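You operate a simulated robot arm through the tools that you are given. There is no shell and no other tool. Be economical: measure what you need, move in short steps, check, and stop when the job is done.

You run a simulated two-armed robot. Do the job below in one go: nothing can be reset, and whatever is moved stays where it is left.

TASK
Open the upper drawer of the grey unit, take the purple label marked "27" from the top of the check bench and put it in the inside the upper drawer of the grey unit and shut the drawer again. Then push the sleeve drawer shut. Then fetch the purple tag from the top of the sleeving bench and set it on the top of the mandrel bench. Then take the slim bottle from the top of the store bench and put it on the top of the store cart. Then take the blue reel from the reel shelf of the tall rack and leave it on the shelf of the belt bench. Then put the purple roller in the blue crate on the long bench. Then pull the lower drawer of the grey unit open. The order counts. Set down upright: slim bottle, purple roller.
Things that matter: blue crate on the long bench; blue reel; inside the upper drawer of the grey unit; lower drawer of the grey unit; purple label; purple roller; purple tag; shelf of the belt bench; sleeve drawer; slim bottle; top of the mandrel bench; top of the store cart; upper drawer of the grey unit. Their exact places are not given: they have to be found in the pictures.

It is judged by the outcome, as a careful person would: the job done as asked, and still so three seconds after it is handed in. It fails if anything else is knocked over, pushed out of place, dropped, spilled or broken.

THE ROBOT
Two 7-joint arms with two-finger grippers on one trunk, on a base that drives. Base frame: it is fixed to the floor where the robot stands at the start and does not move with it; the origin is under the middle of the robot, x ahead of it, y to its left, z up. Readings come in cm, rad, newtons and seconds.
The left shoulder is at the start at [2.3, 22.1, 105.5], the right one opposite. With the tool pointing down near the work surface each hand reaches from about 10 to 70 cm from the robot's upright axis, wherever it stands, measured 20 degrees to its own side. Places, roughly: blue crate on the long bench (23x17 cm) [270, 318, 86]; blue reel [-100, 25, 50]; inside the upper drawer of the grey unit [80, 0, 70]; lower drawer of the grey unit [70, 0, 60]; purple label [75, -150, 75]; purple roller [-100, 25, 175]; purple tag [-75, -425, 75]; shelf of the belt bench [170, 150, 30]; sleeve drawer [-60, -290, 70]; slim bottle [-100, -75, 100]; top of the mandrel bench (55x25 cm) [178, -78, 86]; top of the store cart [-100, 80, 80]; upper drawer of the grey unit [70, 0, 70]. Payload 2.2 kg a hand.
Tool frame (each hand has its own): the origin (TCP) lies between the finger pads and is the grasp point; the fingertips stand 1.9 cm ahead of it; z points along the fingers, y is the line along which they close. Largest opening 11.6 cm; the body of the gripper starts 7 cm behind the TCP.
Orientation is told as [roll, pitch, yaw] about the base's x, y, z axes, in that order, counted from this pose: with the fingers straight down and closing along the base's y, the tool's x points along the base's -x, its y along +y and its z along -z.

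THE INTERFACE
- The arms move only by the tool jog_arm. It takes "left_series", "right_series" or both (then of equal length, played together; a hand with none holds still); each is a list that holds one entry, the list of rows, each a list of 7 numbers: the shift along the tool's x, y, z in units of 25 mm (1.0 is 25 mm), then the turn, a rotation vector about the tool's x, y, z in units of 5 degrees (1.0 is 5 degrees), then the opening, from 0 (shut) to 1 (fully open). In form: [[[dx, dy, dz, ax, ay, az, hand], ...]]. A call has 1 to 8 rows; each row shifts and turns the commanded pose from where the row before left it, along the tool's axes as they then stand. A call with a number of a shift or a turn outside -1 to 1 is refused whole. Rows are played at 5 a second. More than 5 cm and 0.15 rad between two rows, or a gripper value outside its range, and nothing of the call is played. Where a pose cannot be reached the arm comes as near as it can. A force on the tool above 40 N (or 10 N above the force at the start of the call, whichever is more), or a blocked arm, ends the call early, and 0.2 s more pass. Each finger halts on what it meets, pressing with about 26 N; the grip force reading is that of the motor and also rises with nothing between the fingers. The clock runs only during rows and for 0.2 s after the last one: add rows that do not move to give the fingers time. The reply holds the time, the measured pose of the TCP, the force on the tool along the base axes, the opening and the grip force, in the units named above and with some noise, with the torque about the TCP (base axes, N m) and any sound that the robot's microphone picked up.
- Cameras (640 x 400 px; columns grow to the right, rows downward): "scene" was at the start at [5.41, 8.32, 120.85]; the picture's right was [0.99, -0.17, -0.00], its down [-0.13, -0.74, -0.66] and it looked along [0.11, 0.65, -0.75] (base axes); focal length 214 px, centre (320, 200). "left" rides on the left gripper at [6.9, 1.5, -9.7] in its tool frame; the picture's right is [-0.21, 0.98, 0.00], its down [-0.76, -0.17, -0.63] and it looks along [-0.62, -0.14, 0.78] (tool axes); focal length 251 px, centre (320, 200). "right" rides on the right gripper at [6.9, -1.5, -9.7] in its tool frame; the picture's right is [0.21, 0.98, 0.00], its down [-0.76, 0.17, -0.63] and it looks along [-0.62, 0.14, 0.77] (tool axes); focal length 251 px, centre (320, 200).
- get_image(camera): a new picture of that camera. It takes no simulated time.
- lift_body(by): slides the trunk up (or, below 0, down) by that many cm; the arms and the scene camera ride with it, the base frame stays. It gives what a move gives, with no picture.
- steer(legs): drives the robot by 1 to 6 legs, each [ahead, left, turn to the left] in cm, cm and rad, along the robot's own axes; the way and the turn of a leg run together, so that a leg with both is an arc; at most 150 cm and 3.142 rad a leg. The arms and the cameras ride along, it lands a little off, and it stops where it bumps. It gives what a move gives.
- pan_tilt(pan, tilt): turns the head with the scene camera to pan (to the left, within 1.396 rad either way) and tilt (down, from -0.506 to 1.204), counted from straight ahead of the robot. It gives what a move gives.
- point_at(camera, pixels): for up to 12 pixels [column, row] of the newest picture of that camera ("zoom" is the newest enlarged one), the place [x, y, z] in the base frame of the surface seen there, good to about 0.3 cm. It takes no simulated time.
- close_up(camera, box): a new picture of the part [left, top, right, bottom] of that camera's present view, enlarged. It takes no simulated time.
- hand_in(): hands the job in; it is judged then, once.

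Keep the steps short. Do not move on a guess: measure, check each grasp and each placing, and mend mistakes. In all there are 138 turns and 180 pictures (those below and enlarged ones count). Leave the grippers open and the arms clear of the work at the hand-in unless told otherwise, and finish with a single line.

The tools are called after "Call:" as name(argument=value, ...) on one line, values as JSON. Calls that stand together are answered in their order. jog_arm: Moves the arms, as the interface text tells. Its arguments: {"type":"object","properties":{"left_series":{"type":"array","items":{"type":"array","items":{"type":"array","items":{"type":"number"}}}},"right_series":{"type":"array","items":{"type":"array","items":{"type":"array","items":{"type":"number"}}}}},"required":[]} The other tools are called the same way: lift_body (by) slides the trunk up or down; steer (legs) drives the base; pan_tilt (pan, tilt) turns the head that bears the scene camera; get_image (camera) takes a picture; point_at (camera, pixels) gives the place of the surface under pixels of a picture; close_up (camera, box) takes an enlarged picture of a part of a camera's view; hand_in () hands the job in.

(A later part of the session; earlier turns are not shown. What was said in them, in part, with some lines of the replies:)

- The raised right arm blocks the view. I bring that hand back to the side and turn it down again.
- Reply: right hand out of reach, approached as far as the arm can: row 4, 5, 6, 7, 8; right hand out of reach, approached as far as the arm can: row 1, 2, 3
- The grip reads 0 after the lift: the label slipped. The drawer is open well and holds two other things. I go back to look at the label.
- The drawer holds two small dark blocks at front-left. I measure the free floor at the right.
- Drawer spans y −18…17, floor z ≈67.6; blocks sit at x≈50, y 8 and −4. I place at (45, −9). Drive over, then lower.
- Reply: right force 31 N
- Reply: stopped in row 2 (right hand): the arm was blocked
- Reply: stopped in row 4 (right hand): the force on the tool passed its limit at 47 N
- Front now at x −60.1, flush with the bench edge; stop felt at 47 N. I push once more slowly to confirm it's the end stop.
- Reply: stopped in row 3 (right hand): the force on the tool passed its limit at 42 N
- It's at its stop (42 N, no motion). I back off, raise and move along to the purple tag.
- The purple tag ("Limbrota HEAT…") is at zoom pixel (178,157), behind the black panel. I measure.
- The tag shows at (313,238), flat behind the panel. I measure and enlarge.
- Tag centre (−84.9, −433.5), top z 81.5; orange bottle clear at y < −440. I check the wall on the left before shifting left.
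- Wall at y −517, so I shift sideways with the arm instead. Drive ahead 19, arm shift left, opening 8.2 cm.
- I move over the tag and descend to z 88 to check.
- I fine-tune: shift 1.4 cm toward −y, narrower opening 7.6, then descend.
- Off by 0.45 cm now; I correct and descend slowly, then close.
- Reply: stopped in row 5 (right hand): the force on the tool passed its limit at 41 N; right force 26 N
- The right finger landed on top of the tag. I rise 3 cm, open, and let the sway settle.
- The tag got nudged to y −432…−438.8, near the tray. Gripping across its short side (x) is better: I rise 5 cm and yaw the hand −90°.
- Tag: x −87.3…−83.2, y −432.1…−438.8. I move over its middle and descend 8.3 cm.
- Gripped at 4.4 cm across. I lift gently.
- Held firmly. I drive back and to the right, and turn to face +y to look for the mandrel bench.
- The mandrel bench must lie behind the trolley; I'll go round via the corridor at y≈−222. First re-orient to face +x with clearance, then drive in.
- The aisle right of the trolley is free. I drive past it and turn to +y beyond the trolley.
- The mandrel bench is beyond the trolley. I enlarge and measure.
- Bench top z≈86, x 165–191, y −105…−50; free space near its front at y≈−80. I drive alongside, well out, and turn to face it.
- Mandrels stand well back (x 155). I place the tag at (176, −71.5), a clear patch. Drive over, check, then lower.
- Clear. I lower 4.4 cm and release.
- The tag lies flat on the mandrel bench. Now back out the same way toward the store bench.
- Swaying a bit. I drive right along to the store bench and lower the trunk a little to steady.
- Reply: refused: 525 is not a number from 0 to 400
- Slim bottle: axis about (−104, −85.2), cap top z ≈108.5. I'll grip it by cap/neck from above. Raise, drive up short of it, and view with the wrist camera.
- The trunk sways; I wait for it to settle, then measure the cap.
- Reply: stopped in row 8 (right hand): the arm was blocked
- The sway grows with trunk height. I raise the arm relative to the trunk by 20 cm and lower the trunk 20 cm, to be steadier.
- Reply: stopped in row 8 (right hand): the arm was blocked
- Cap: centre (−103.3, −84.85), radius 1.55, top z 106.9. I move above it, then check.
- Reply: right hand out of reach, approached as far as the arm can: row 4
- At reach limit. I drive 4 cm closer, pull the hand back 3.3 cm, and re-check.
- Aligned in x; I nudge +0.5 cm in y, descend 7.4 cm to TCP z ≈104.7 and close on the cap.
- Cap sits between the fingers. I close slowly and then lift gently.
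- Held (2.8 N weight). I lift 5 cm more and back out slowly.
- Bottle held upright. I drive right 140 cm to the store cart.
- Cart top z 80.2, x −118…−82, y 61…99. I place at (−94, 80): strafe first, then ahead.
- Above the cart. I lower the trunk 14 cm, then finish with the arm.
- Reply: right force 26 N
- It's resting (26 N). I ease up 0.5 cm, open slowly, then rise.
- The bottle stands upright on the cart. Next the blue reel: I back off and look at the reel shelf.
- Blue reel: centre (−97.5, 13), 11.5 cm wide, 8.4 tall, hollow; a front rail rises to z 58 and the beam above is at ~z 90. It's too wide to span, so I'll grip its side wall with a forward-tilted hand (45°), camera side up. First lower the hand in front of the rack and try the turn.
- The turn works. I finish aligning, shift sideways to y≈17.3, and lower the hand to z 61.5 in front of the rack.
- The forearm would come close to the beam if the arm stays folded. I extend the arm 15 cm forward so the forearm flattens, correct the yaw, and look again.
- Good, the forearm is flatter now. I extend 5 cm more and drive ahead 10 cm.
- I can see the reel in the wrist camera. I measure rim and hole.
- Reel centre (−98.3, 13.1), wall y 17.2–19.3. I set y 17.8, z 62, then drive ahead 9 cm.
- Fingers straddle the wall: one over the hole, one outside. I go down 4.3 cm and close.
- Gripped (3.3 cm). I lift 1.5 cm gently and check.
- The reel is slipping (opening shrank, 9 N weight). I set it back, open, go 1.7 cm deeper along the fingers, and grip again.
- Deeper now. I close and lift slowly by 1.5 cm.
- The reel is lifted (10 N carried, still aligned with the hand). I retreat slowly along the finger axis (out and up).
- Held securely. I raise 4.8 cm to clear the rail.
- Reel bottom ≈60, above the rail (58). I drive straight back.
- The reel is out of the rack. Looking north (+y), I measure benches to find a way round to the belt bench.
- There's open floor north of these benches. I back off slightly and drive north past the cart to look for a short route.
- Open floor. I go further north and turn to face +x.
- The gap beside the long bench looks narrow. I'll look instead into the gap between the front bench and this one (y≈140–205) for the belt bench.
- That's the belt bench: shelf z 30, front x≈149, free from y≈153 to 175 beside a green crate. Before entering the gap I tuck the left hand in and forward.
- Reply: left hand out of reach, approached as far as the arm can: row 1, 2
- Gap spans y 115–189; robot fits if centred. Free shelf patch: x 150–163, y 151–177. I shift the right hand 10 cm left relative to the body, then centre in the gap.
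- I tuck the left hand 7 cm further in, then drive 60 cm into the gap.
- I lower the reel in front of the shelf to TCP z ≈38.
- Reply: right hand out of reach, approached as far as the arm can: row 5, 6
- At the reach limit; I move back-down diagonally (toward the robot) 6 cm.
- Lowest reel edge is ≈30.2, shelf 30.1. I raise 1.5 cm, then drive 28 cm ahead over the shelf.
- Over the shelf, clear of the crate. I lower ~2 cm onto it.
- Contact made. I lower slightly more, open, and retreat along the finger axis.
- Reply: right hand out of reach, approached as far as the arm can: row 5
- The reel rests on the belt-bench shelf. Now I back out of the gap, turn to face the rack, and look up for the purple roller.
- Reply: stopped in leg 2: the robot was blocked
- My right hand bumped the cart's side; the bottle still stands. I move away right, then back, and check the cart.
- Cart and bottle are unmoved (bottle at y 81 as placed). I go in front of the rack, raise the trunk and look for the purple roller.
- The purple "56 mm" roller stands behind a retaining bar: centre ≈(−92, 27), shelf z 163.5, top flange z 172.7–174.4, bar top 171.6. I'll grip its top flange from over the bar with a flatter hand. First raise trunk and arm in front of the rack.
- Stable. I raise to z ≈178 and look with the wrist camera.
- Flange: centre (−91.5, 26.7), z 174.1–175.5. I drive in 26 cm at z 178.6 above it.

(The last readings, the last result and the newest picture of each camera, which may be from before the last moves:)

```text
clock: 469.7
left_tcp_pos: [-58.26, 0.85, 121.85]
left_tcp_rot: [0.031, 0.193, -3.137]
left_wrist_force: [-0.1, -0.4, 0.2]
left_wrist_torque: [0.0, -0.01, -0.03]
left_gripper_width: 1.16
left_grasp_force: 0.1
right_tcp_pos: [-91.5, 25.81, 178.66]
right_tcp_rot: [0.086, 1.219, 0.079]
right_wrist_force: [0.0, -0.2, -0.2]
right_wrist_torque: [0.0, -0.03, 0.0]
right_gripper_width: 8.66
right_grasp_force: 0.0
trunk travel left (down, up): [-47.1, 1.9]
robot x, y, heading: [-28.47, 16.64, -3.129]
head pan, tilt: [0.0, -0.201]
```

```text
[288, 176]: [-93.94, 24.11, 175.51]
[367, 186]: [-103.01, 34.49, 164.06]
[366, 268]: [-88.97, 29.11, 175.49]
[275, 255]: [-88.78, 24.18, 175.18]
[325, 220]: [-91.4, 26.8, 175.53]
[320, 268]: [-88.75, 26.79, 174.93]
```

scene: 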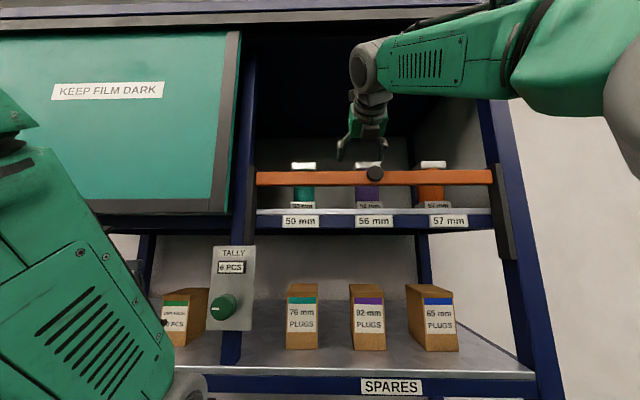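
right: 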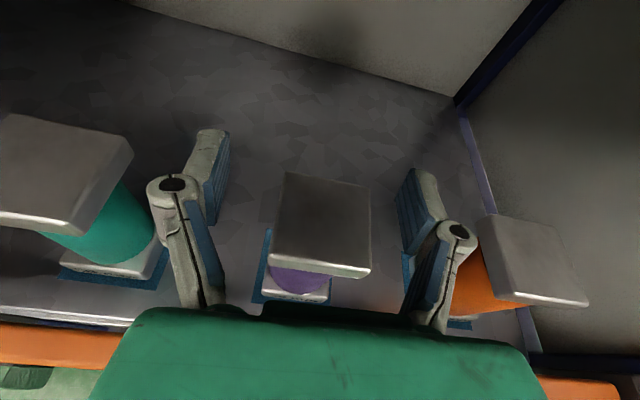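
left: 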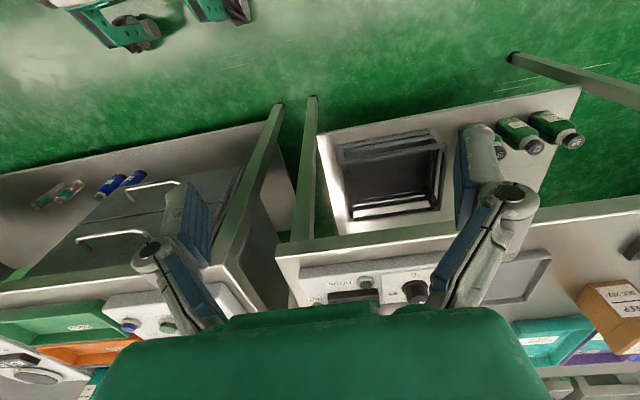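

Flange centre (−91.4, 26.7). I shift 0.9 cm, descend 3.75 cm and close.

Call:
jog_arm(right_series=[[[-0.47, 0.36, 0.172, 0, 0, 0, 0.75], [-0.47, 0, 0.172, 0, 0, 0, 0.75], [-0.47, 0, 0.172, 0, 0, 0, 0.75], [0, 0, 0, 0, 0, 0, 0.75], [0, 0, 0, 0, 0, 0, 0.5], [0, 0, 0, 0, 0, 0, 0.3], [0, 0, 0, 0, 0, 0, 0], [0, 0, 0, 0, 0, 0, 0]]])

Call:
get_image(camera="right")

```text
clock: 471.5
left_tcp_pos: [-58.3, 0.83, 121.89]
left_tcp_rot: [0.033, 0.192, -3.136]
left_wrist_force: [-0.5, -0.1, 0.2]
left_wrist_torque: [0.01, -0.02, 0.0]
left_gripper_width: 1.15
left_grasp_force: 0.0
right_tcp_pos: [-91.46, 26.94, 174.79]
right_tcp_rot: [0.086, 1.219, 0.078]
right_wrist_force: [0.2, 0.2, 0.3]
right_wrist_torque: [-0.1, 0.09, -0.02]
right_gripper_width: 5.76
right_grasp_force: 25.9
trunk travel left (down, up): [-47.1, 1.9]
robot x, y, heading: [-28.48, 16.49, -3.13]
head pan, tilt: [0.0, -0.201]
```

```text
35 pictures are left
5 turns are left
```

right: 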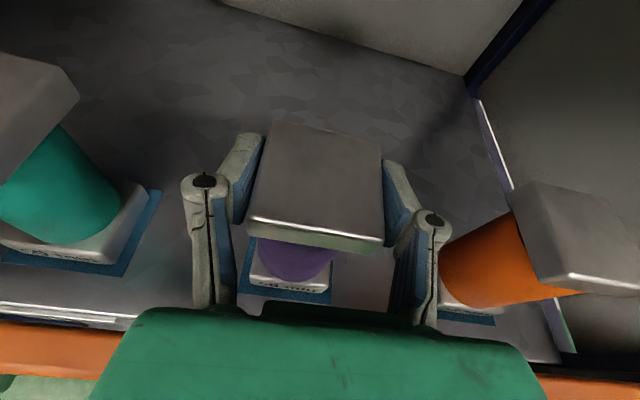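

Gripped at 5.8 cm. Few turns remain, so I lift the roller over the bar, back out, drive round to the north side of the long bench, and take a measured view of the crate.

Call:
jog_arm(right_series=[[[0.075, 0, -0.028, 0, 0, 0, 0], [0.15, 0, -0.055, 0, 0, 0, 0], [0.3, 0, -0.11, 0, 0, 0, 0], [0.5, 0, -0.18, 0, 0, 0, 0], [0.65, 0, -0.24, 0, 0, 0, 0], [0.7, 0, -0.256, 0, 0, 0, 0], [0.7, 0, -0.256, 0, 0, 0, 0], [0.5, 0, -0.18, 0, 0, 0, 0]]])

Call:
lift_body(by=1.8)

Call:
steer(legs=[[-8, 0, 0], [-22, 0, 0]])

Call:
lift_body(by=-30)

Call:
steer(legs=[[0, -150, 0], [0, -150, 0], [0, -123, 0]])

Call:
steer(legs=[[0, 0, 1.57], [0, 150, 0], [0, 125, 0]])

Call:
pan_tilt(pan=0, tilt=0.35)

Call:
get_image(camera="scene")

Call:
point_at(camera="scene", pixels=[[260, 150], [273, 150], [286, 150], [299, 150], [312, 150], [325, 150], [338, 150], [351, 150], [364, 150], [377, 150], [390, 150], [403, 150]])

Call:
point_at(camera="scene", pixels=[[260, 162], [273, 162], [286, 162], [299, 162], [312, 162], [325, 162], [338, 162], [351, 162], [364, 162], [377, 162], [390, 162], [403, 162]])

Call:
point_at(camera="scene", pixels=[[260, 174], [273, 174], [286, 174], [299, 174], [312, 174], [325, 174], [338, 174], [351, 174], [364, 174], [377, 174], [390, 174], [403, 174]])

Call:
point_at(camera="scene", pixels=[[260, 188], [273, 188], [286, 188], [299, 188], [312, 188], [325, 188], [338, 188], [351, 188], [364, 188], [377, 188], [390, 188], [403, 188]])

Call:
close_up(camera="scene", box=[220, 90, 460, 240])

Call:
get_image(camera="right")

```text
clock: 473.3
left_tcp_pos: [-58.3, 0.93, 121.89]
left_tcp_rot: [0.032, 0.193, -3.136]
left_wrist_force: [0.5, -0.8, 0.2]
left_wrist_torque: [0.01, 0.01, 0.0]
left_gripper_width: 1.15
left_grasp_force: 0.1
right_tcp_pos: [-89.98, 27.62, 181.09]
right_tcp_rot: [0.087, 1.217, 0.081]
right_wrist_force: [-0.3, -0.3, -4.0]
right_wrist_torque: [0.03, 0.02, -0.01]
right_gripper_width: 5.76
right_grasp_force: 25.6
right hand out of reach, approached as far as the arm can: row 6, 7, 8
trunk travel left (down, up): [-47.1, 1.9]
robot x, y, heading: [-28.4, 16.67, -3.131]
head pan, tilt: [0.0, -0.201]
```

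```text
clock: 473.9
left_tcp_pos: [-58.25, 0.83, 123.62]
left_tcp_rot: [0.031, 0.195, -3.137]
left_wrist_force: [-0.6, -0.1, 0.2]
left_wrist_torque: [-0.01, -0.01, 0.01]
left_gripper_width: 1.18
left_grasp_force: 0.1
right_tcp_pos: [-89.9, 27.53, 182.97]
right_tcp_rot: [0.085, 1.219, 0.079]
right_wrist_force: [-0.5, 0.7, -4.0]
right_wrist_torque: [-0.01, 0.0, -0.02]
right_gripper_width: 5.74
right_grasp_force: 25.7
trunk travel left (down, up): [-48.9, 0.1]
robot x, y, heading: [-28.67, 16.56, -3.121]
head pan, tilt: [0.0, -0.201]
```

```text
clock: 476.3
left_tcp_pos: [-28.8, 1.41, 123.48]
left_tcp_rot: [0.031, 0.199, -3.14]
left_wrist_force: [-0.4, -0.6, -0.5]
left_wrist_torque: [-0.01, -0.07, -0.01]
left_gripper_width: 1.18
left_grasp_force: 0.0
right_tcp_pos: [-60.75, 28.24, 182.5]
right_tcp_rot: [0.084, 1.213, 0.075]
right_wrist_force: [-0.8, 0.7, -3.7]
right_wrist_torque: [0.02, 0.01, 0.0]
right_gripper_width: 5.76
right_grasp_force: 25.7
trunk travel left (down, up): [-48.9, 0.1]
robot x, y, heading: [1.34, 17.14, -3.124]
head pan, tilt: [0.0, -0.201]
```

```text
clock: 479.3
left_tcp_pos: [-27.83, 1.23, 93.53]
left_tcp_rot: [0.032, 0.203, -3.139]
left_wrist_force: [0.0, 0.1, -0.4]
left_wrist_torque: [0.02, -0.03, -0.01]
left_gripper_width: 1.16
left_grasp_force: 0.2
right_tcp_pos: [-59.35, 28.23, 153.07]
right_tcp_rot: [0.087, 1.22, 0.076]
right_wrist_force: [-0.2, 0.2, -3.1]
right_wrist_torque: [0.0, 0.02, -0.01]
right_gripper_width: 5.75
right_grasp_force: 26.3
trunk travel left (down, up): [-18.9, 30.1]
robot x, y, heading: [1.3, 17.09, -3.129]
head pan, tilt: [0.0, -0.201]
```

```text
clock: 499.6
left_tcp_pos: [-30.07, 425.89, 93.56]
left_tcp_rot: [0.027, 0.202, 3.126]
left_wrist_force: [-0.4, -1.0, -0.1]
left_wrist_torque: [0.02, 0.01, -0.02]
left_gripper_width: 1.18
left_grasp_force: 0.1
right_tcp_pos: [-61.4, 452.98, 153.04]
right_tcp_rot: [0.099, 1.219, 0.073]
right_wrist_force: [-0.6, -0.3, -3.3]
right_wrist_torque: [0.04, 0.0, 0.0]
right_gripper_width: 5.71
right_grasp_force: 25.9
trunk travel left (down, up): [-18.9, 30.1]
robot x, y, heading: [-0.34, 441.29, 3.14]
head pan, tilt: [0.0, -0.201]
```

```text
clock: 516.9
left_tcp_pos: [291.87, 405.98, 93.43]
left_tcp_rot: [0.034, 0.206, -1.609]
left_wrist_force: [-0.2, 0.6, -0.8]
left_wrist_torque: [-0.01, -0.07, -0.01]
left_gripper_width: 1.16
left_grasp_force: 0.1
right_tcp_pos: [263.68, 375.57, 153.11]
right_tcp_rot: [0.074, 1.222, 1.597]
right_wrist_force: [-0.7, 0.8, -3.2]
right_wrist_torque: [0.01, -0.03, 0.06]
right_gripper_width: 5.74
right_grasp_force: 25.8
trunk travel left (down, up): [-18.9, 30.1]
robot x, y, heading: [277.74, 435.55, -1.599]
head pan, tilt: [0.0, -0.201]
```

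```text
clock: 517.9
left_tcp_pos: [292.12, 406.0, 93.25]
left_tcp_rot: [0.033, 0.209, -1.607]
left_wrist_force: [-0.1, 0.3, -0.1]
left_wrist_torque: [-0.04, 0.0, 0.01]
left_gripper_width: 1.17
left_grasp_force: 0.0
right_tcp_pos: [264.23, 375.86, 153.31]
right_tcp_rot: [0.087, 1.228, 1.608]
right_wrist_force: [-0.1, 0.3, -4.1]
right_wrist_torque: [0.01, 0.0, 0.01]
right_gripper_width: 5.74
right_grasp_force: 26.1
trunk travel left (down, up): [-18.9, 30.1]
robot x, y, heading: [277.91, 435.58, -1.6]
head pan, tilt: [0.0, 0.351]
```

```text
34 pictures are left
```

scene: 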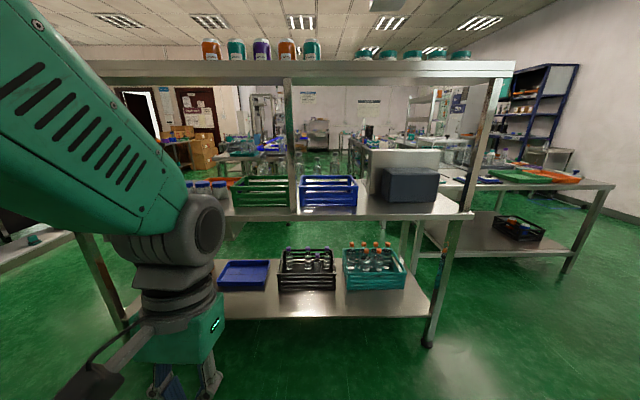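

```text
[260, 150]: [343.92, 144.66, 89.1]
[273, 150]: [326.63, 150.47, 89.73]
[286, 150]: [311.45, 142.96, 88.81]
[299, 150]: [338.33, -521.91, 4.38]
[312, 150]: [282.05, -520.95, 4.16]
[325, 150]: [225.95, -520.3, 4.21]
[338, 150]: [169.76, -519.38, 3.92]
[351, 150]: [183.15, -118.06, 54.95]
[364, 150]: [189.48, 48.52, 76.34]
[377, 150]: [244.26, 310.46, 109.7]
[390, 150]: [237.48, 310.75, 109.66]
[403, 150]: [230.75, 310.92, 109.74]
```

```text
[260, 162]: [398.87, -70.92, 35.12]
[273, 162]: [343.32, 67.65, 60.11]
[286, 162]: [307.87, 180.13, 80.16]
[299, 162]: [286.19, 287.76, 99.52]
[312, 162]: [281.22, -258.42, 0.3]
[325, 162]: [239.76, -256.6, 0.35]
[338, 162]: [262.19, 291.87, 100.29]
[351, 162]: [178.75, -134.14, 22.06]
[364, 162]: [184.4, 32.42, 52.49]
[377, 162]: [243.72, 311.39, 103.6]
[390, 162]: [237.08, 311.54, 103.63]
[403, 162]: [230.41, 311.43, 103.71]
```

```text
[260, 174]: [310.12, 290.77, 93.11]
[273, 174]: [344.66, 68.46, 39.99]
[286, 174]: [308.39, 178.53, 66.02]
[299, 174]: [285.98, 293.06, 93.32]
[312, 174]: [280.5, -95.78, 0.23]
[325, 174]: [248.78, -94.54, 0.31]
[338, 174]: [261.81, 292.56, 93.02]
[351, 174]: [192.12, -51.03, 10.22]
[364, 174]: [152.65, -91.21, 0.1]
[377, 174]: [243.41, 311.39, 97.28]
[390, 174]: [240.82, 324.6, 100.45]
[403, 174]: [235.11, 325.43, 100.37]
```

```text
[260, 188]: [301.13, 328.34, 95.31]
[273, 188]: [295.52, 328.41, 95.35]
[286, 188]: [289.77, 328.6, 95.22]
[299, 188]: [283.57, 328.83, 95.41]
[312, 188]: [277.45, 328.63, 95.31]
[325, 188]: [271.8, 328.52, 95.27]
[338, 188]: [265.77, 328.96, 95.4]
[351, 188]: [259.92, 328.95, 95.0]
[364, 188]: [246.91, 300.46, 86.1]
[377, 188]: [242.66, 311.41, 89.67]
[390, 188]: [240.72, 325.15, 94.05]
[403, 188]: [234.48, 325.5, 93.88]
```

```text
2.67 times, centred on (340, 165) of scene
```

zoom: 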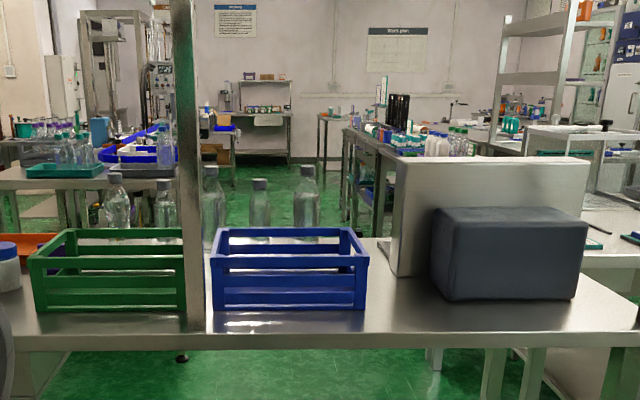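

```text
32 pictures are left
4 turns are left
```

right: 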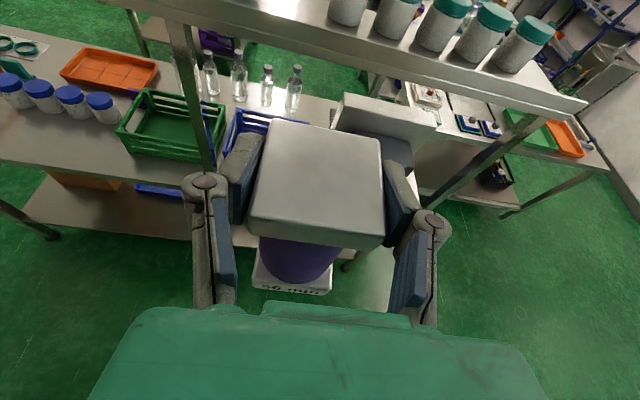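

The roller is held, and the blue crate is seen on the bench: x ≈258–283, y ≈310–329, rail top z ≈96. I align, lower to z ≈113 under the overhead shelf, and drive the roller over the crate.

Call:
steer(legs=[[0, 4.5, 0.029]])

Call:
lift_body(by=-18.8)

Call:
jog_arm(right_series=[[[-0.5, 0, 0.183, 0, 0, 0, 0], [-1, 0, 0.366, 0, 0, 0, 0], [-1, 0, 0.366, 0, 0, 0, 0], [-1, 0, 0.366, 0, 0, 0, 0], [-1, 0, 0.366, 0, 0, 0, 0], [-1, 0, 0.366, 0, 0, 0, 0], [-1, 0, 0.366, 0, 0, 0, 0], [-1, 0, 0.366, 0, 0, 0, 0]]])

Call:
steer(legs=[[30, 0, 0], [24, 0, 0]])

Call:
jog_arm(right_series=[[[0, 0, 0, 0, 0, 0, 0], [0, 0, 0, 0, 0, 0, 0], [0, 0, 0, 0, 0, 0, 0]]])

Call:
get_image(camera="right")

Call:
point_at(camera="right", pixels=[[200, 100], [230, 100], [260, 100], [380, 100], [410, 100], [440, 100], [220, 130], [400, 130], [420, 150], [300, 80], [340, 80], [300, 60]])

Call:
get_image(camera="scene")

Call:
close_up(camera="scene", box=[230, 80, 430, 230])

Call:
point_at(camera="zoom", pixels=[[200, 150], [260, 150], [320, 150], [380, 150], [200, 200], [260, 200], [320, 200], [380, 200], [200, 250], [260, 250], [320, 250], [380, 250]])

```text
clock: 518.8
left_tcp_pos: [295.4, 406.62, 93.3]
left_tcp_rot: [0.049, 0.218, -1.582]
left_wrist_force: [0.0, -0.7, 0.7]
left_wrist_torque: [0.04, 0.0, -0.01]
left_gripper_width: 1.14
left_grasp_force: 0.0
right_tcp_pos: [267.23, 375.16, 153.64]
right_tcp_rot: [0.035, 1.226, 1.584]
right_wrist_force: [-2.3, 0.6, -2.3]
right_wrist_torque: [0.01, -0.04, 0.16]
right_gripper_width: 5.77
right_grasp_force: 26.0
trunk travel left (down, up): [-18.9, 30.1]
robot x, y, heading: [281.81, 435.31, -1.574]
head pan, tilt: [0.0, 0.351]
```

```text
clock: 520.9
left_tcp_pos: [297.67, 406.92, 74.18]
left_tcp_rot: [0.027, 0.216, -1.581]
left_wrist_force: [0.6, 0.8, 0.0]
left_wrist_torque: [-0.01, 0.05, 0.02]
left_gripper_width: 1.16
left_grasp_force: 0.0
right_tcp_pos: [270.99, 375.58, 135.05]
right_tcp_rot: [0.105, 1.224, 1.654]
right_wrist_force: [3.4, 0.1, -3.7]
right_wrist_torque: [-0.02, 0.02, -0.21]
right_gripper_width: 5.73
right_grasp_force: 25.5
trunk travel left (down, up): [-0.1, 48.9]
robot x, y, heading: [281.85, 435.08, -1.566]
head pan, tilt: [0.0, 0.351]
```

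```text
clock: 522.7
left_tcp_pos: [296.54, 407.01, 74.08]
left_tcp_rot: [0.039, 0.226, -1.583]
left_wrist_force: [0.3, 0.8, -0.1]
left_wrist_torque: [-0.02, 0.01, 0.0]
left_gripper_width: 1.16
left_grasp_force: 0.0
right_tcp_pos: [268.13, 375.24, 115.14]
right_tcp_rot: [0.066, 1.225, 1.612]
right_wrist_force: [-0.4, 0.1, -3.7]
right_wrist_torque: [0.03, 0.01, -0.02]
right_gripper_width: 5.74
right_grasp_force: 25.4
trunk travel left (down, up): [-0.1, 48.9]
robot x, y, heading: [281.78, 435.59, -1.572]
head pan, tilt: [0.0, 0.351]
```

```text
clock: 526.1
left_tcp_pos: [295.47, 352.61, 74.39]
left_tcp_rot: [0.05, 0.22, -1.577]
left_wrist_force: [0.3, 0.0, -0.4]
left_wrist_torque: [0.01, 0.01, 0.0]
left_gripper_width: 1.18
left_grasp_force: 0.0
right_tcp_pos: [266.87, 320.71, 114.78]
right_tcp_rot: [0.026, 1.226, 1.578]
right_wrist_force: [-0.3, -0.4, -3.7]
right_wrist_torque: [0.02, -0.06, 0.02]
right_gripper_width: 5.72
right_grasp_force: 25.9
trunk travel left (down, up): [-0.1, 48.9]
robot x, y, heading: [281.48, 381.34, -1.57]
head pan, tilt: [0.0, 0.351]
```

```text
clock: 526.9
left_tcp_pos: [295.84, 352.88, 74.26]
left_tcp_rot: [0.045, 0.221, -1.577]
left_wrist_force: [-0.8, -0.7, 0.3]
left_wrist_torque: [0.02, -0.02, 0.0]
left_gripper_width: 1.16
left_grasp_force: 0.2
right_tcp_pos: [267.4, 321.01, 115.17]
right_tcp_rot: [0.043, 1.226, 1.593]
right_wrist_force: [-0.1, -0.1, -3.4]
right_wrist_torque: [0.02, 0.0, 0.03]
right_gripper_width: 5.71
right_grasp_force: 26.3
trunk travel left (down, up): [-0.1, 48.9]
robot x, y, heading: [281.46, 381.18, -1.567]
head pan, tilt: [0.0, 0.351]
```

```text
31 pictures are left
```

right: 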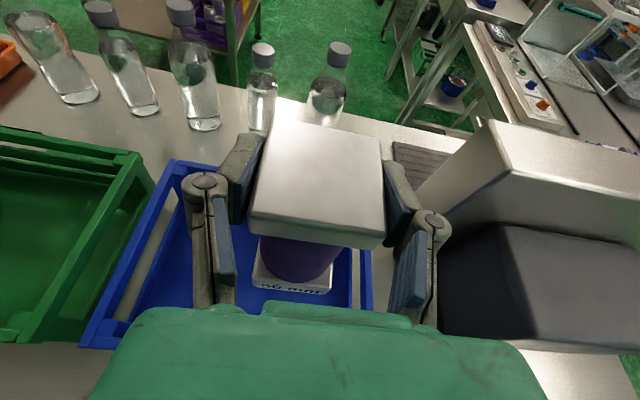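

```text
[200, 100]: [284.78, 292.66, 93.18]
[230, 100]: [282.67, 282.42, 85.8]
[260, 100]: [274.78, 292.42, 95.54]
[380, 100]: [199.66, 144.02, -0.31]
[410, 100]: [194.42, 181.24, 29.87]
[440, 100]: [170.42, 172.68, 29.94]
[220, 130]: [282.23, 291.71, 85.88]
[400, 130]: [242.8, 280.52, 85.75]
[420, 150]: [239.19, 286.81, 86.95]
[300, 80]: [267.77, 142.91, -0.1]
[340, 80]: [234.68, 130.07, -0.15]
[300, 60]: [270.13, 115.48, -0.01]
```

```text
30 pictures are left
```

scene: 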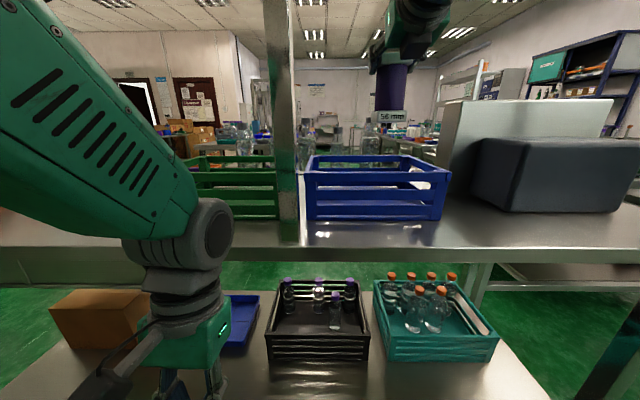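

```text
2.67 times, centred on (330, 155) of scene
```

zoom: 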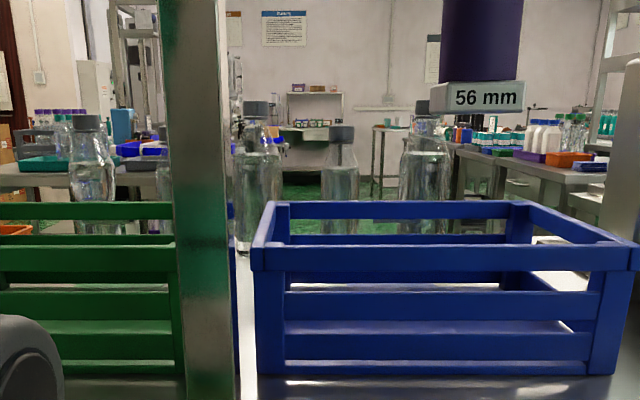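

```text
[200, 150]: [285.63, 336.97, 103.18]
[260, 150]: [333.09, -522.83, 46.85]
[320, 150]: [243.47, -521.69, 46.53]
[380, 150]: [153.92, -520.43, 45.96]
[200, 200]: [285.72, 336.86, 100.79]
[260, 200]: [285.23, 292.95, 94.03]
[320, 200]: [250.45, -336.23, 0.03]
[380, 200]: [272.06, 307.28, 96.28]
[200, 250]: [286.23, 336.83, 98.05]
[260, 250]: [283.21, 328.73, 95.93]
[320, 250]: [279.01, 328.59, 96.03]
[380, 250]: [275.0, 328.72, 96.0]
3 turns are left
```

The roller hangs over the crate (inner x 260–282, y 309–327). I centre it, lower onto the floor, release, retreat, drive back to the grey unit, and re-orient the hand (horizontal, closing vertically) for the lower handle.

Call:
jog_arm(right_series=[[[0.14, -0.5, 0.375, 0, 0, 0, 0], [0.14, -0.5, 0.375, 0, 0, 0, 0], [-0.751, 0, 0.275, 0, 0, 0, 0], [-0.751, 0, 0.275, 0, 0, 0, 0], [-0.751, 0, 0.275, 0, 0, 0, 0], [-0.751, 0, 0.275, 0, 0, 0, 0], [-0.751, 0, 0.275, 0, 0, 0, 0], [-0.751, 0, 0.275, 0, 0, 0, 0]]])

Call:
jog_arm(right_series=[[[-0.188, 0, 0.069, 0, 0, 0, 0], [-0.188, 0, 0.069, 0, 0, 0, 0], [-0.188, 0, 0.069, 0, 0, 0, 0], [-0.188, 0, 0.069, 0, 0, 0, 0], [-0.188, 0, 0.069, 0, 0, 0, 0], [-0.188, 0, 0.069, 0, 0, 0, 0], [-0.188, 0, 0.069, 0, 0, 0, 0], [-0.188, 0, 0.069, 0, 0, 0, 0]]])

Call:
jog_arm(right_series=[[[0, 0, 0, 0, 0, 0, 0], [0, 0, 0, 0, 0, 0, 0.58], [0, 0, 0, 0, 0, 0, 0.7], [0, 0, 0, 0, 0, 0, 0.75], [0.376, 0, -0.138, 0, 0, 0, 0.75], [0.751, 0, -0.275, 0, 0, 0, 0.75], [0.751, 0, -0.275, 0, 0, 0, 0.75], [0.751, 0, -0.275, 0, 0, 0, 0.75]]])

Call:
jog_arm(right_series=[[[0.751, 0, -0.275, 0, 0, 0, 0.75], [0.751, 0, -0.275, 0, 0, 0, 0.75], [0, 0, 0, 0, 0, 0, 0.75]]])

Call:
steer(legs=[[-55, 0, 0]])

Call:
close_up(camera="scene", box=[220, 90, 460, 240])

Call:
steer(legs=[[0, -150, 0], [0, -146, 0], [0, 0, 1.571]])

Call:
jog_arm(right_series=[[[0, 0, 0, 0, 1, 0, 0.6], [0, 0, 0, 0, 1, 0, 0.6], [0, 0, 0, 0, 1, 0, 0.6], [0, 0, 0, 0, 1, 0, 0.6], [0, 0, -1, 0, 0, 0, 0.6], [0, 0, -1, 0, 0, 0, 0.6], [0, 0, -1, 0, 0, 0, 0.6], [0, 0, -1, 0, 0, 0, 0.6]]])

Call:
jog_arm(right_series=[[[-1, 0, 0, 0, 0, 0, 0.6], [-1, 0, 0, 0, 0, 0, 0.6], [-1, 0, 0, 0, 0, 0, 0.6], [-1, 0, 0, 0, 0, 0, 0.6], [-1, 0, 0, 0, 0, 0, 0.6], [-1, 0, 0, 0, 0, 0, 0.6], [-1, 0, 0, 0, 0, 0, 0.6], [-1, 0, 0, 0, 0, 0, 0.6]]])

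Call:
jog_arm(right_series=[[[-1, 0, 0, 0, 0, 0, 0.6], [-1, 0, 0, 0, 0, 0, 0.6], [-1, 0, 0, 0, 0, 0, 0.6], [-1, 0, 0, 0, 0, 0, 0.6], [-1, 0, 0, 0, 0, 0, 0.6], [-1, 0, 0, 0, 0, 0, 0.6], [-1, 0, 0, 0, 0, 0, 0.6], [-1, 0, 0, 0, 0, 0, 0.6]]])

Call:
jog_arm(right_series=[[[-1, 0, 0, 0, 0, 0, 0.6], [-1, 0, 0, 0, 0, 0, 0.6], [-1, 0, 0, 0, 0, 0, 0.6], [0, 0, 0, 0, 0, 1, 0.6], [0, 0, 0, 0, 0, 1, 0.6], [0, 0, 0, 0, 0, 1, 0.6], [0, 0, 0, 0, 0, 1, 0.6], [0, 0, 0, 0, 0, 1, 0.6]]])

Call:
jog_arm(right_series=[[[0, 0, 0, 0, 0, 1, 0.6], [0, 0, 0, 0, 0, 1, 0.6], [0, 0, 0, 0, 0, 1, 0.6], [0, 0, 0, 0, 0, 1, 0.6], [0, 0, 0, 0, 0, 1, 0.6], [0, 0, 0, 0, 0, 1, 0.6], [0, 0, 0, 0, 0, 1, 0.6], [0, 0, 0, 0, 0, 1, 0.6]]])

Call:
jog_arm(right_series=[[[0, 0, 0, 0, 0, 1, 0.6], [0, 0, 0, 0, 0, 1, 0.6], [0, 0, 0, 0, 0, 1, 0.6], [0, 0, 0, 0, 0, 1, 0.6], [0, 0, 0, 0, 0, 1, 0.6], [0, 0, 0, 0, 0, 0, 0.6]]])

Call:
steer(legs=[[0, -150, 0], [0, -150, 0], [0, -121, 0]])

Call:
pan_tilt(pan=-0.1, tilt=0.75)

Call:
get_image(camera="scene")

Call:
get_image(camera="right")

```text
clock: 528.7
left_tcp_pos: [296.16, 352.75, 74.13]
left_tcp_rot: [0.042, 0.222, -1.577]
left_wrist_force: [-0.1, -0.9, -0.5]
left_wrist_torque: [0.01, 0.02, -0.01]
left_gripper_width: 1.16
left_grasp_force: 0.1
right_tcp_pos: [270.23, 318.87, 103.02]
right_tcp_rot: [0.055, 1.226, 1.605]
right_wrist_force: [0.4, 0.9, -3.7]
right_wrist_torque: [0.04, 0.03, 0.01]
right_gripper_width: 5.74
right_grasp_force: 26.3
trunk travel left (down, up): [-0.1, 48.9]
robot x, y, heading: [281.52, 381.13, -1.563]
head pan, tilt: [0.0, 0.351]
```

```text
clock: 530.5
left_tcp_pos: [296.08, 352.76, 74.19]
left_tcp_rot: [0.042, 0.224, -1.575]
left_wrist_force: [0.2, 0.5, 0.6]
left_wrist_torque: [-0.03, 0.02, -0.01]
left_gripper_width: 1.15
left_grasp_force: 0.0
right_tcp_pos: [270.04, 318.94, 99.12]
right_tcp_rot: [0.051, 1.227, 1.603]
right_wrist_force: [-1.0, 0.2, -3.6]
right_wrist_torque: [-0.02, -0.01, -0.03]
right_gripper_width: 5.72
right_grasp_force: 26.3
trunk travel left (down, up): [-0.1, 48.9]
robot x, y, heading: [281.61, 381.03, -1.568]
head pan, tilt: [0.0, 0.351]
```

```text
clock: 532.3
left_tcp_pos: [296.01, 352.84, 74.13]
left_tcp_rot: [0.041, 0.224, -1.579]
left_wrist_force: [0.0, 0.5, 0.0]
left_wrist_torque: [0.01, 0.0, -0.01]
left_gripper_width: 1.16
left_grasp_force: 0.1
right_tcp_pos: [270.06, 318.99, 106.27]
right_tcp_rot: [0.055, 1.227, 1.603]
right_wrist_force: [0.6, 0.0, -0.3]
right_wrist_torque: [0.01, -0.03, 0.0]
right_gripper_width: 8.72
right_grasp_force: 0.1
trunk travel left (down, up): [-0.1, 48.9]
robot x, y, heading: [281.66, 381.3, -1.569]
head pan, tilt: [0.0, 0.351]
```

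```text
clock: 533.1
left_tcp_pos: [296.04, 352.86, 74.1]
left_tcp_rot: [0.042, 0.223, -1.579]
left_wrist_force: [-0.2, -0.1, -1.5]
left_wrist_torque: [-0.01, -0.01, 0.0]
left_gripper_width: 1.18
left_grasp_force: 0.0
right_tcp_pos: [270.26, 318.97, 110.28]
right_tcp_rot: [0.054, 1.227, 1.604]
right_wrist_force: [1.0, -0.4, 0.3]
right_wrist_torque: [-0.01, 0.0, 0.01]
right_gripper_width: 8.71
right_grasp_force: 0.0
trunk travel left (down, up): [-0.1, 48.9]
robot x, y, heading: [281.4, 381.34, -1.566]
head pan, tilt: [0.0, 0.351]
```

```text
clock: 536.3
left_tcp_pos: [295.88, 408.46, 74.21]
left_tcp_rot: [0.043, 0.221, -1.579]
left_wrist_force: [-0.7, 0.5, 0.7]
left_wrist_torque: [0.01, -0.02, -0.03]
left_gripper_width: 1.19
left_grasp_force: 0.2
right_tcp_pos: [269.97, 374.7, 110.38]
right_tcp_rot: [0.053, 1.229, 1.6]
right_wrist_force: [0.3, 0.2, 0.7]
right_wrist_torque: [0.02, 0.04, 0.0]
right_gripper_width: 8.7
right_grasp_force: 0.0
trunk travel left (down, up): [-0.1, 48.9]
robot x, y, heading: [281.78, 436.89, -1.565]
head pan, tilt: [0.0, 0.351]
```

```text
2.67 times, centred on (340, 165) of scene
```

zoom: 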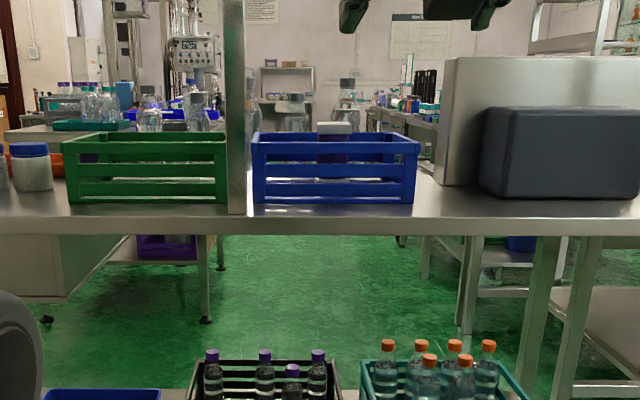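

```text
clock: 554.5
left_tcp_pos: [12.83, 453.71, 74.14]
left_tcp_rot: [0.043, 0.226, 0.018]
left_wrist_force: [0.2, -0.6, 0.5]
left_wrist_torque: [0.0, -0.02, -0.02]
left_gripper_width: 1.15
left_grasp_force: 0.0
right_tcp_pos: [47.31, 428.76, 110.51]
right_tcp_rot: [0.052, 1.228, -3.084]
right_wrist_force: [-0.1, -0.8, 0.2]
right_wrist_torque: [-0.01, 0.01, 0.02]
right_gripper_width: 8.69
right_grasp_force: 0.0
trunk travel left (down, up): [-0.1, 48.9]
robot x, y, heading: [-14.59, 438.48, 0.036]
head pan, tilt: [0.0, 0.351]
```

```text
clock: 556.3
left_tcp_pos: [12.67, 453.66, 73.92]
left_tcp_rot: [0.043, 0.227, 0.017]
left_wrist_force: [0.4, -0.5, 0.7]
left_wrist_torque: [-0.01, -0.01, 0.01]
left_gripper_width: 1.18
left_grasp_force: 0.0
right_tcp_pos: [37.04, 428.41, 110.62]
right_tcp_rot: [2.133, 1.553, -1.0]
right_wrist_force: [0.7, -0.2, -0.9]
right_wrist_torque: [0.01, 0.01, 0.03]
right_gripper_width: 6.96
right_grasp_force: 0.1
trunk travel left (down, up): [-0.1, 48.9]
robot x, y, heading: [-15.06, 438.5, 0.027]
head pan, tilt: [0.0, 0.351]
```

```text
clock: 558.1
left_tcp_pos: [12.73, 453.84, 74.0]
left_tcp_rot: [0.041, 0.229, 0.018]
left_wrist_force: [-0.3, 1.0, -0.1]
left_wrist_torque: [-0.02, 0.03, -0.02]
left_gripper_width: 1.16
left_grasp_force: 0.1
right_tcp_pos: [37.26, 428.45, 90.41]
right_tcp_rot: [2.052, 1.549, -1.083]
right_wrist_force: [-1.1, -0.1, -0.2]
right_wrist_torque: [-0.02, 0.03, -0.04]
right_gripper_width: 6.96
right_grasp_force: 0.1
trunk travel left (down, up): [-0.1, 48.9]
robot x, y, heading: [-14.8, 438.74, 0.032]
head pan, tilt: [0.0, 0.351]
```

```text
clock: 559.9
left_tcp_pos: [12.81, 453.86, 73.95]
left_tcp_rot: [0.044, 0.23, 0.018]
left_wrist_force: [0.2, -0.6, 0.0]
left_wrist_torque: [-0.03, 0.03, 0.05]
left_gripper_width: 1.19
left_grasp_force: 0.0
right_tcp_pos: [38.18, 426.9, 71.04]
right_tcp_rot: [-2.249, 1.556, 0.867]
right_wrist_force: [0.2, 0.6, 0.3]
right_wrist_torque: [0.02, -0.02, -0.04]
right_gripper_width: 6.98
right_grasp_force: 0.0
trunk travel left (down, up): [-0.1, 48.9]
robot x, y, heading: [-14.9, 438.5, 0.028]
head pan, tilt: [0.0, 0.351]
```

```text
clock: 561.7
left_tcp_pos: [12.69, 453.78, 74.01]
left_tcp_rot: [0.042, 0.231, 0.016]
left_wrist_force: [-0.9, -0.5, 0.5]
left_wrist_torque: [-0.03, 0.0, 0.0]
left_gripper_width: 1.17
left_grasp_force: 0.1
right_tcp_pos: [37.67, 428.04, 62.88]
right_tcp_rot: [-1.595, 1.15, 1.558]
right_wrist_force: [0.3, 0.2, 0.5]
right_wrist_torque: [-0.03, -0.01, 0.01]
right_gripper_width: 6.96
right_grasp_force: 0.1
trunk travel left (down, up): [-0.1, 48.9]
robot x, y, heading: [-14.58, 438.6, 0.028]
head pan, tilt: [0.0, 0.351]
```

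```text
clock: 563.5
left_tcp_pos: [12.61, 453.87, 74.05]
left_tcp_rot: [0.042, 0.231, 0.018]
left_wrist_force: [0.2, 0.0, 0.6]
left_wrist_torque: [0.0, 0.01, 0.0]
left_gripper_width: 1.19
left_grasp_force: 0.0
right_tcp_pos: [37.73, 427.88, 62.95]
right_tcp_rot: [-1.58, 0.452, 1.573]
right_wrist_force: [-0.1, -1.1, -0.3]
right_wrist_torque: [0.0, 0.0, -0.02]
right_gripper_width: 6.98
right_grasp_force: 0.0
trunk travel left (down, up): [-0.1, 48.9]
robot x, y, heading: [-14.88, 438.57, 0.028]
head pan, tilt: [0.0, 0.351]
```

```text
clock: 564.9
left_tcp_pos: [12.69, 453.85, 74.03]
left_tcp_rot: [0.042, 0.231, 0.018]
left_wrist_force: [0.3, 0.1, 0.0]
left_wrist_torque: [-0.02, 0.0, 0.02]
left_gripper_width: 1.15
left_grasp_force: 0.2
right_tcp_pos: [37.64, 427.93, 63.04]
right_tcp_rot: [-1.581, 0.017, 1.579]
right_wrist_force: [0.0, 0.4, 0.9]
right_wrist_torque: [0.02, 0.02, -0.01]
right_gripper_width: 6.97
right_grasp_force: 0.1
trunk travel left (down, up): [-0.1, 48.9]
robot x, y, heading: [-15.0, 438.46, 0.032]
head pan, tilt: [0.0, 0.351]
```

```text
clock: 585.4
left_tcp_pos: [20.75, 27.11, 74.06]
left_tcp_rot: [0.04, 0.23, 0.037]
left_wrist_force: [0.4, 0.0, 0.0]
left_wrist_torque: [0.02, 0.02, -0.04]
left_gripper_width: 1.17
left_grasp_force: 0.0
right_tcp_pos: [46.14, 1.76, 62.96]
right_tcp_rot: [-1.58, 0.019, 1.596]
right_wrist_force: [0.6, 0.4, -0.2]
right_wrist_torque: [-0.01, -0.01, -0.02]
right_gripper_width: 6.97
right_grasp_force: 0.0
trunk travel left (down, up): [-0.1, 48.9]
robot x, y, heading: [-6.38, 11.23, 0.045]
head pan, tilt: [0.0, 0.351]
```

```text
clock: 586.2
left_tcp_pos: [20.51, 27.09, 73.85]
left_tcp_rot: [0.041, 0.235, 0.037]
left_wrist_force: [1.0, -0.5, -1.0]
left_wrist_torque: [0.01, 0.01, 0.0]
left_gripper_width: 1.16
left_grasp_force: 0.1
right_tcp_pos: [46.06, 1.58, 63.05]
right_tcp_rot: [-1.583, 0.017, 1.597]
right_wrist_force: [0.7, -0.1, -0.5]
right_wrist_torque: [0.0, 0.0, 0.02]
right_gripper_width: 6.96
right_grasp_force: 0.0
trunk travel left (down, up): [-0.1, 48.9]
robot x, y, heading: [-6.46, 11.32, 0.049]
head pan, tilt: [-0.099, 0.75]
```

```text
27 pictures are left
```

scene: 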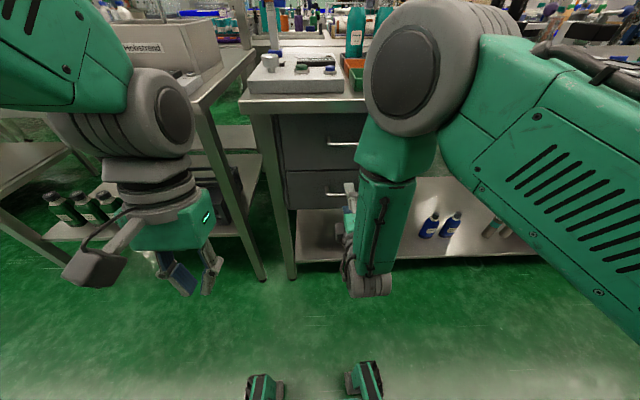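

```text
26 pictures are left
2 turns are left
```

right: 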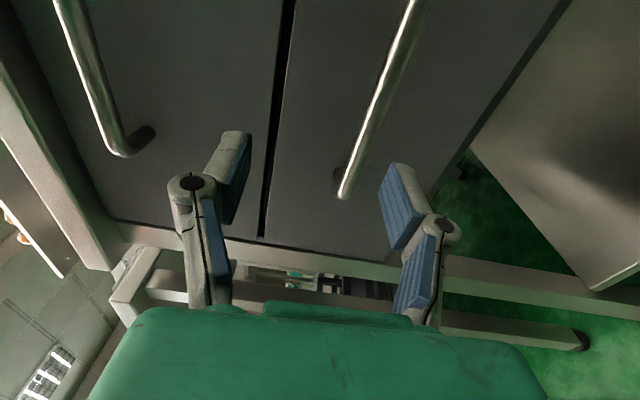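

The roller stands in the crate. Now at the lower drawer: bar at z≈61, y −7…5, x≈51.4; hand at (46.1, 1.6, 63.0). I align, advance 4.9 cm, grip, pull 22 cm, release and back away.

Call:
jog_arm(right_series=[[[0.52, 0.42, 0, 0, 0, 0, 0.6], [0.52, 0.42, 0, 0, 0, 0, 0.6], [0, 0, 0.7, 0, 0, 0, 0.6], [0, 0, 0.7, 0, 0, 0, 0.6], [0, 0, 0.58, 0, 0, 0, 0.6], [0, 0, 0, 0, 0, 0, 0], [0, 0, 0, 0, 0, 0, 0], [0, 0, 0, 0, 0, 0, 0]]])

Call:
get_image(camera="right")

Call:
steer(legs=[[-22, 1, 0]])

Call:
get_image(camera="scene")

Call:
jog_arm(right_series=[[[0, 0, 0, 0, 0, 0, 0.6], [0, 0, 0, 0, 0, 0, 0.6], [0, 0, 0, 0, 0, 0, 0.6], [0, 0, 0, 0, 0, 0, 0.6]]], left_series=[[[0, 0, 0, 0, 0, 0, 1], [0, 0, 0, 0, 0, 0, 1], [0, 0, 0, 0, 0, 0, 1], [0, 0, 0, 0, 0, 0, 1]]])

Call:
steer(legs=[[-16, 0.7, 0]])

Call:
get_image(camera="scene")

Call:
get_image(camera="right")

```text
clock: 587.9
left_tcp_pos: [20.05, 26.85, 73.56]
left_tcp_rot: [0.044, 0.248, 0.035]
left_wrist_force: [0.0, 0.2, -0.3]
left_wrist_torque: [0.02, -0.01, -0.02]
left_gripper_width: 1.15
left_grasp_force: 0.2
right_tcp_pos: [50.46, -0.99, 60.28]
right_tcp_rot: [-1.556, 0.017, 1.599]
right_wrist_force: [-2.8, -0.9, -26.4]
right_wrist_torque: [0.46, 0.12, -0.01]
right_gripper_width: 0.62
right_grasp_force: 32.5
trunk travel left (down, up): [-0.1, 48.9]
robot x, y, heading: [-6.35, 11.21, 0.046]
head pan, tilt: [-0.099, 0.75]
stopped in row 8 (right hand): the force on the tool passed its limit at 42 N (the readings are from after the stop); the commanded pose is now the measured one
```

```text
25 pictures are left
```

right: 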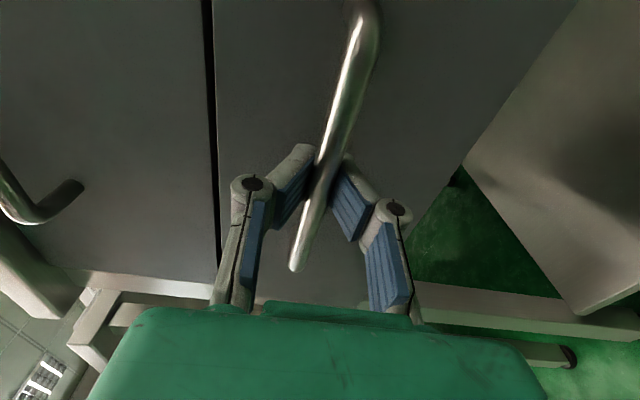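

```text
clock: 589.1
left_tcp_pos: [8.2, 26.83, 73.36]
left_tcp_rot: [0.042, 0.261, 0.037]
left_wrist_force: [0.1, 0.3, -0.4]
left_wrist_torque: [-0.02, 0.01, 0.02]
left_gripper_width: 1.16
left_grasp_force: 0.0
right_tcp_pos: [38.99, -0.85, 60.7]
right_tcp_rot: [-1.56, 0.016, 1.602]
right_wrist_force: [-1.4, 0.2, -11.7]
right_wrist_torque: [-0.08, -0.16, 0.09]
right_gripper_width: 0.62
right_grasp_force: 28.9
trunk travel left (down, up): [-0.1, 48.9]
robot x, y, heading: [-17.47, 11.27, 0.046]
head pan, tilt: [-0.099, 0.75]
stopped in leg 1: the force on the tool passed its limit at 41 N (the readings are from after the stop); the commanded pose is now the measured one
```

```text
24 pictures are left
```

scene: 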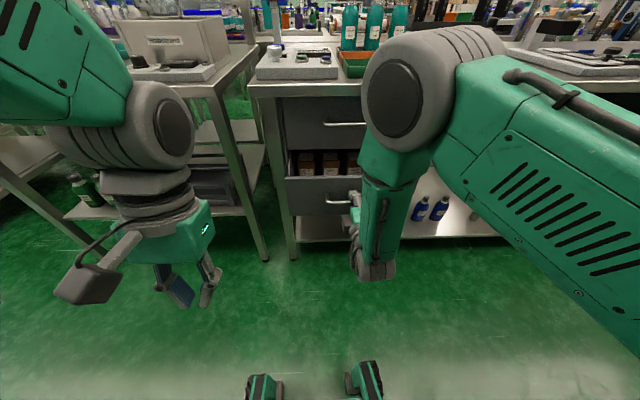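

```text
clock: 590.1
left_tcp_pos: [8.33, 26.94, 73.34]
left_tcp_rot: [0.043, 0.259, 0.035]
left_wrist_force: [-0.5, 0.1, -0.6]
left_wrist_torque: [0.0, 0.0, 0.01]
left_gripper_width: 11.59
left_grasp_force: 0.0
right_tcp_pos: [39.21, -0.81, 60.98]
right_tcp_rot: [-1.564, 0.017, 1.602]
right_wrist_force: [-0.1, 1.0, -1.0]
right_wrist_torque: [-0.01, 0.0, -0.03]
right_gripper_width: 6.95
right_grasp_force: 0.0
trunk travel left (down, up): [-0.1, 48.9]
robot x, y, heading: [-17.98, 11.09, 0.045]
head pan, tilt: [-0.099, 0.75]
```

```text
clock: 591.6
left_tcp_pos: [-7.92, 26.84, 73.32]
left_tcp_rot: [0.043, 0.258, 0.038]
left_wrist_force: [0.0, -0.4, 0.7]
left_wrist_torque: [0.01, -0.01, 0.0]
left_gripper_width: 11.61
left_grasp_force: 0.1
right_tcp_pos: [23.14, -0.77, 60.97]
right_tcp_rot: [-1.567, 0.017, 1.605]
right_wrist_force: [0.1, 0.9, 0.2]
right_wrist_torque: [-0.03, 0.01, -0.01]
right_gripper_width: 6.96
right_grasp_force: 0.1
trunk travel left (down, up): [-0.1, 48.9]
robot x, y, heading: [-33.78, 11.45, 0.049]
head pan, tilt: [-0.099, 0.75]
```

```text
23 pictures are left
```

scene: 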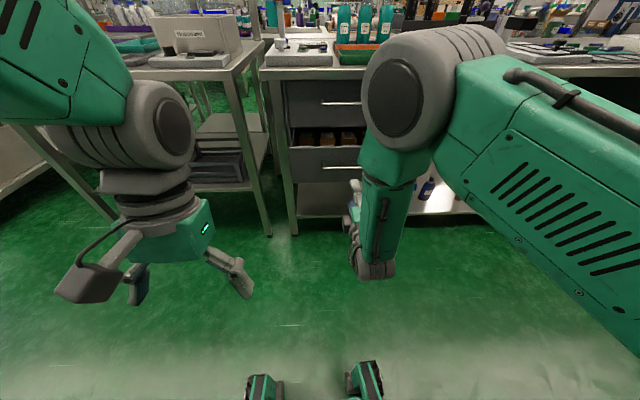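

```text
22 pictures are left
1 turns are left
```

right: 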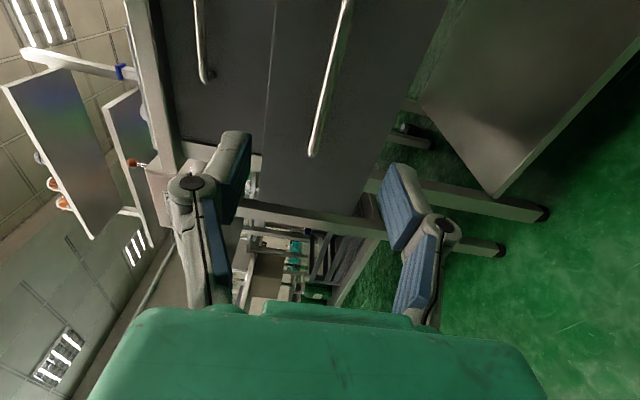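

The lower drawer came out about 11 cm before a force stop. I re-grip centred, draw it further, release, back away and hand in.

Call:
steer(legs=[[16, -0.7, 0]])

Call:
jog_arm(right_series=[[[0, 0.14, 0, 0, 0, 0, 0.6], [0, 0, 0, 0, 0, 0, 0.35], [0, 0, 0, 0, 0, 0, 0.15], [0, 0, 0, 0, 0, 0, 0], [0, 0, 0, 0, 0, 0, 0]]])

Call:
steer(legs=[[-6, 0.3, 0]])

Call:
steer(legs=[[-5, 0.25, 0]])

Call:
jog_arm(right_series=[[[0, 0, 0, 0, 0, 0, 0.6], [0, 0, 0, 0, 0, 0, 0.6], [0, 0, 0, 0, 0, 0, 0.6], [0, 0, 0, 0, 0, 0, 0.6]]])

Call:
steer(legs=[[-18, 0.8, 0]])

Call:
hand_in()

```text
clock: 593.0
left_tcp_pos: [7.95, 27.01, 73.24]
left_tcp_rot: [0.042, 0.262, 0.036]
left_wrist_force: [1.0, -0.8, 0.1]
left_wrist_torque: [0.02, 0.02, 0.0]
left_gripper_width: 11.58
left_grasp_force: 0.0
right_tcp_pos: [39.0, -0.76, 60.95]
right_tcp_rot: [-1.566, 0.016, 1.603]
right_wrist_force: [0.0, -0.3, 0.1]
right_wrist_torque: [0.01, -0.05, -0.05]
right_gripper_width: 6.98
right_grasp_force: 0.0
trunk travel left (down, up): [-0.1, 48.9]
robot x, y, heading: [-17.55, 11.51, 0.048]
head pan, tilt: [-0.099, 0.75]
```

```text
clock: 594.2
left_tcp_pos: [7.72, 26.9, 73.08]
left_tcp_rot: [0.041, 0.27, 0.036]
left_wrist_force: [-0.2, 0.2, -0.8]
left_wrist_torque: [-0.02, 0.01, -0.03]
left_gripper_width: 11.62
left_grasp_force: 0.0
right_tcp_pos: [38.74, -0.84, 60.49]
right_tcp_rot: [-1.564, 0.014, 1.603]
right_wrist_force: [-0.6, 1.3, -20.4]
right_wrist_torque: [-0.02, -0.22, -0.03]
right_gripper_width: 0.0
right_grasp_force: 26.3
trunk travel left (down, up): [-0.1, 48.9]
robot x, y, heading: [-17.88, 11.52, 0.052]
head pan, tilt: [-0.099, 0.75]
```

```text
clock: 595.1
left_tcp_pos: [1.65, 26.84, 73.04]
left_tcp_rot: [0.041, 0.271, 0.034]
left_wrist_force: [0.3, 0.1, 0.2]
left_wrist_torque: [-0.02, 0.01, 0.02]
left_gripper_width: 11.62
left_grasp_force: 0.1
right_tcp_pos: [32.73, -0.96, 60.66]
right_tcp_rot: [-1.569, 0.014, 1.602]
right_wrist_force: [-1.2, 5.5, -22.1]
right_wrist_torque: [0.03, -0.29, -0.02]
right_gripper_width: 0.57
right_grasp_force: 28.6
trunk travel left (down, up): [-0.1, 48.9]
robot x, y, heading: [-23.75, 11.31, 0.046]
head pan, tilt: [-0.099, 0.75]
```

```text
clock: 596.1
left_tcp_pos: [-3.62, 26.96, 72.92]
left_tcp_rot: [0.042, 0.28, 0.036]
left_wrist_force: [-0.1, 0.6, 0.4]
left_wrist_torque: [-0.01, -0.03, 0.02]
left_gripper_width: 11.63
left_grasp_force: 0.0
right_tcp_pos: [27.4, -0.88, 60.68]
right_tcp_rot: [-1.566, 0.015, 1.604]
right_wrist_force: [-2.4, 6.7, -28.8]
right_wrist_torque: [0.01, -0.52, -0.12]
right_gripper_width: 0.6
right_grasp_force: 28.4
trunk travel left (down, up): [-0.1, 48.9]
robot x, y, heading: [-28.51, 11.17, 0.049]
head pan, tilt: [-0.099, 0.75]
```

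```text
clock: 597.1
left_tcp_pos: [-4.22, 26.85, 72.73]
left_tcp_rot: [0.042, 0.28, 0.036]
left_wrist_force: [0.3, -0.1, -0.3]
left_wrist_torque: [-0.01, 0.0, 0.04]
left_gripper_width: 11.59
left_grasp_force: 0.1
right_tcp_pos: [27.27, -0.84, 61.08]
right_tcp_rot: [-1.571, 0.014, 1.604]
right_wrist_force: [0.0, -0.1, 0.3]
right_wrist_torque: [0.03, -0.01, 0.0]
right_gripper_width: 6.94
right_grasp_force: 0.1
trunk travel left (down, up): [-0.1, 48.9]
robot x, y, heading: [-28.74, 11.48, 0.046]
head pan, tilt: [-0.099, 0.75]
```

```text
clock: 598.6
left_tcp_pos: [-22.06, 26.91, 72.96]
left_tcp_rot: [0.04, 0.279, 0.033]
left_wrist_force: [-0.1, 0.2, 0.1]
left_wrist_torque: [0.0, -0.01, -0.02]
left_gripper_width: 11.61
left_grasp_force: 0.1
right_tcp_pos: [9.24, -0.9, 61.02]
right_tcp_rot: [-1.573, 0.014, 1.603]
right_wrist_force: [-0.2, -0.1, 0.6]
right_wrist_torque: [-0.03, 0.02, 0.02]
right_gripper_width: 6.98
right_grasp_force: 0.0
trunk travel left (down, up): [-0.1, 48.9]
robot x, y, heading: [-46.46, 11.12, 0.045]
head pan, tilt: [-0.099, 0.75]
```

```text
The job is handed in.
```

All seven steps were done in order and handed in; my hand bumped the store cart once without moving it, and the lower drawer's final pull (to about 23 cm) was judged from hand readings, not a picture.
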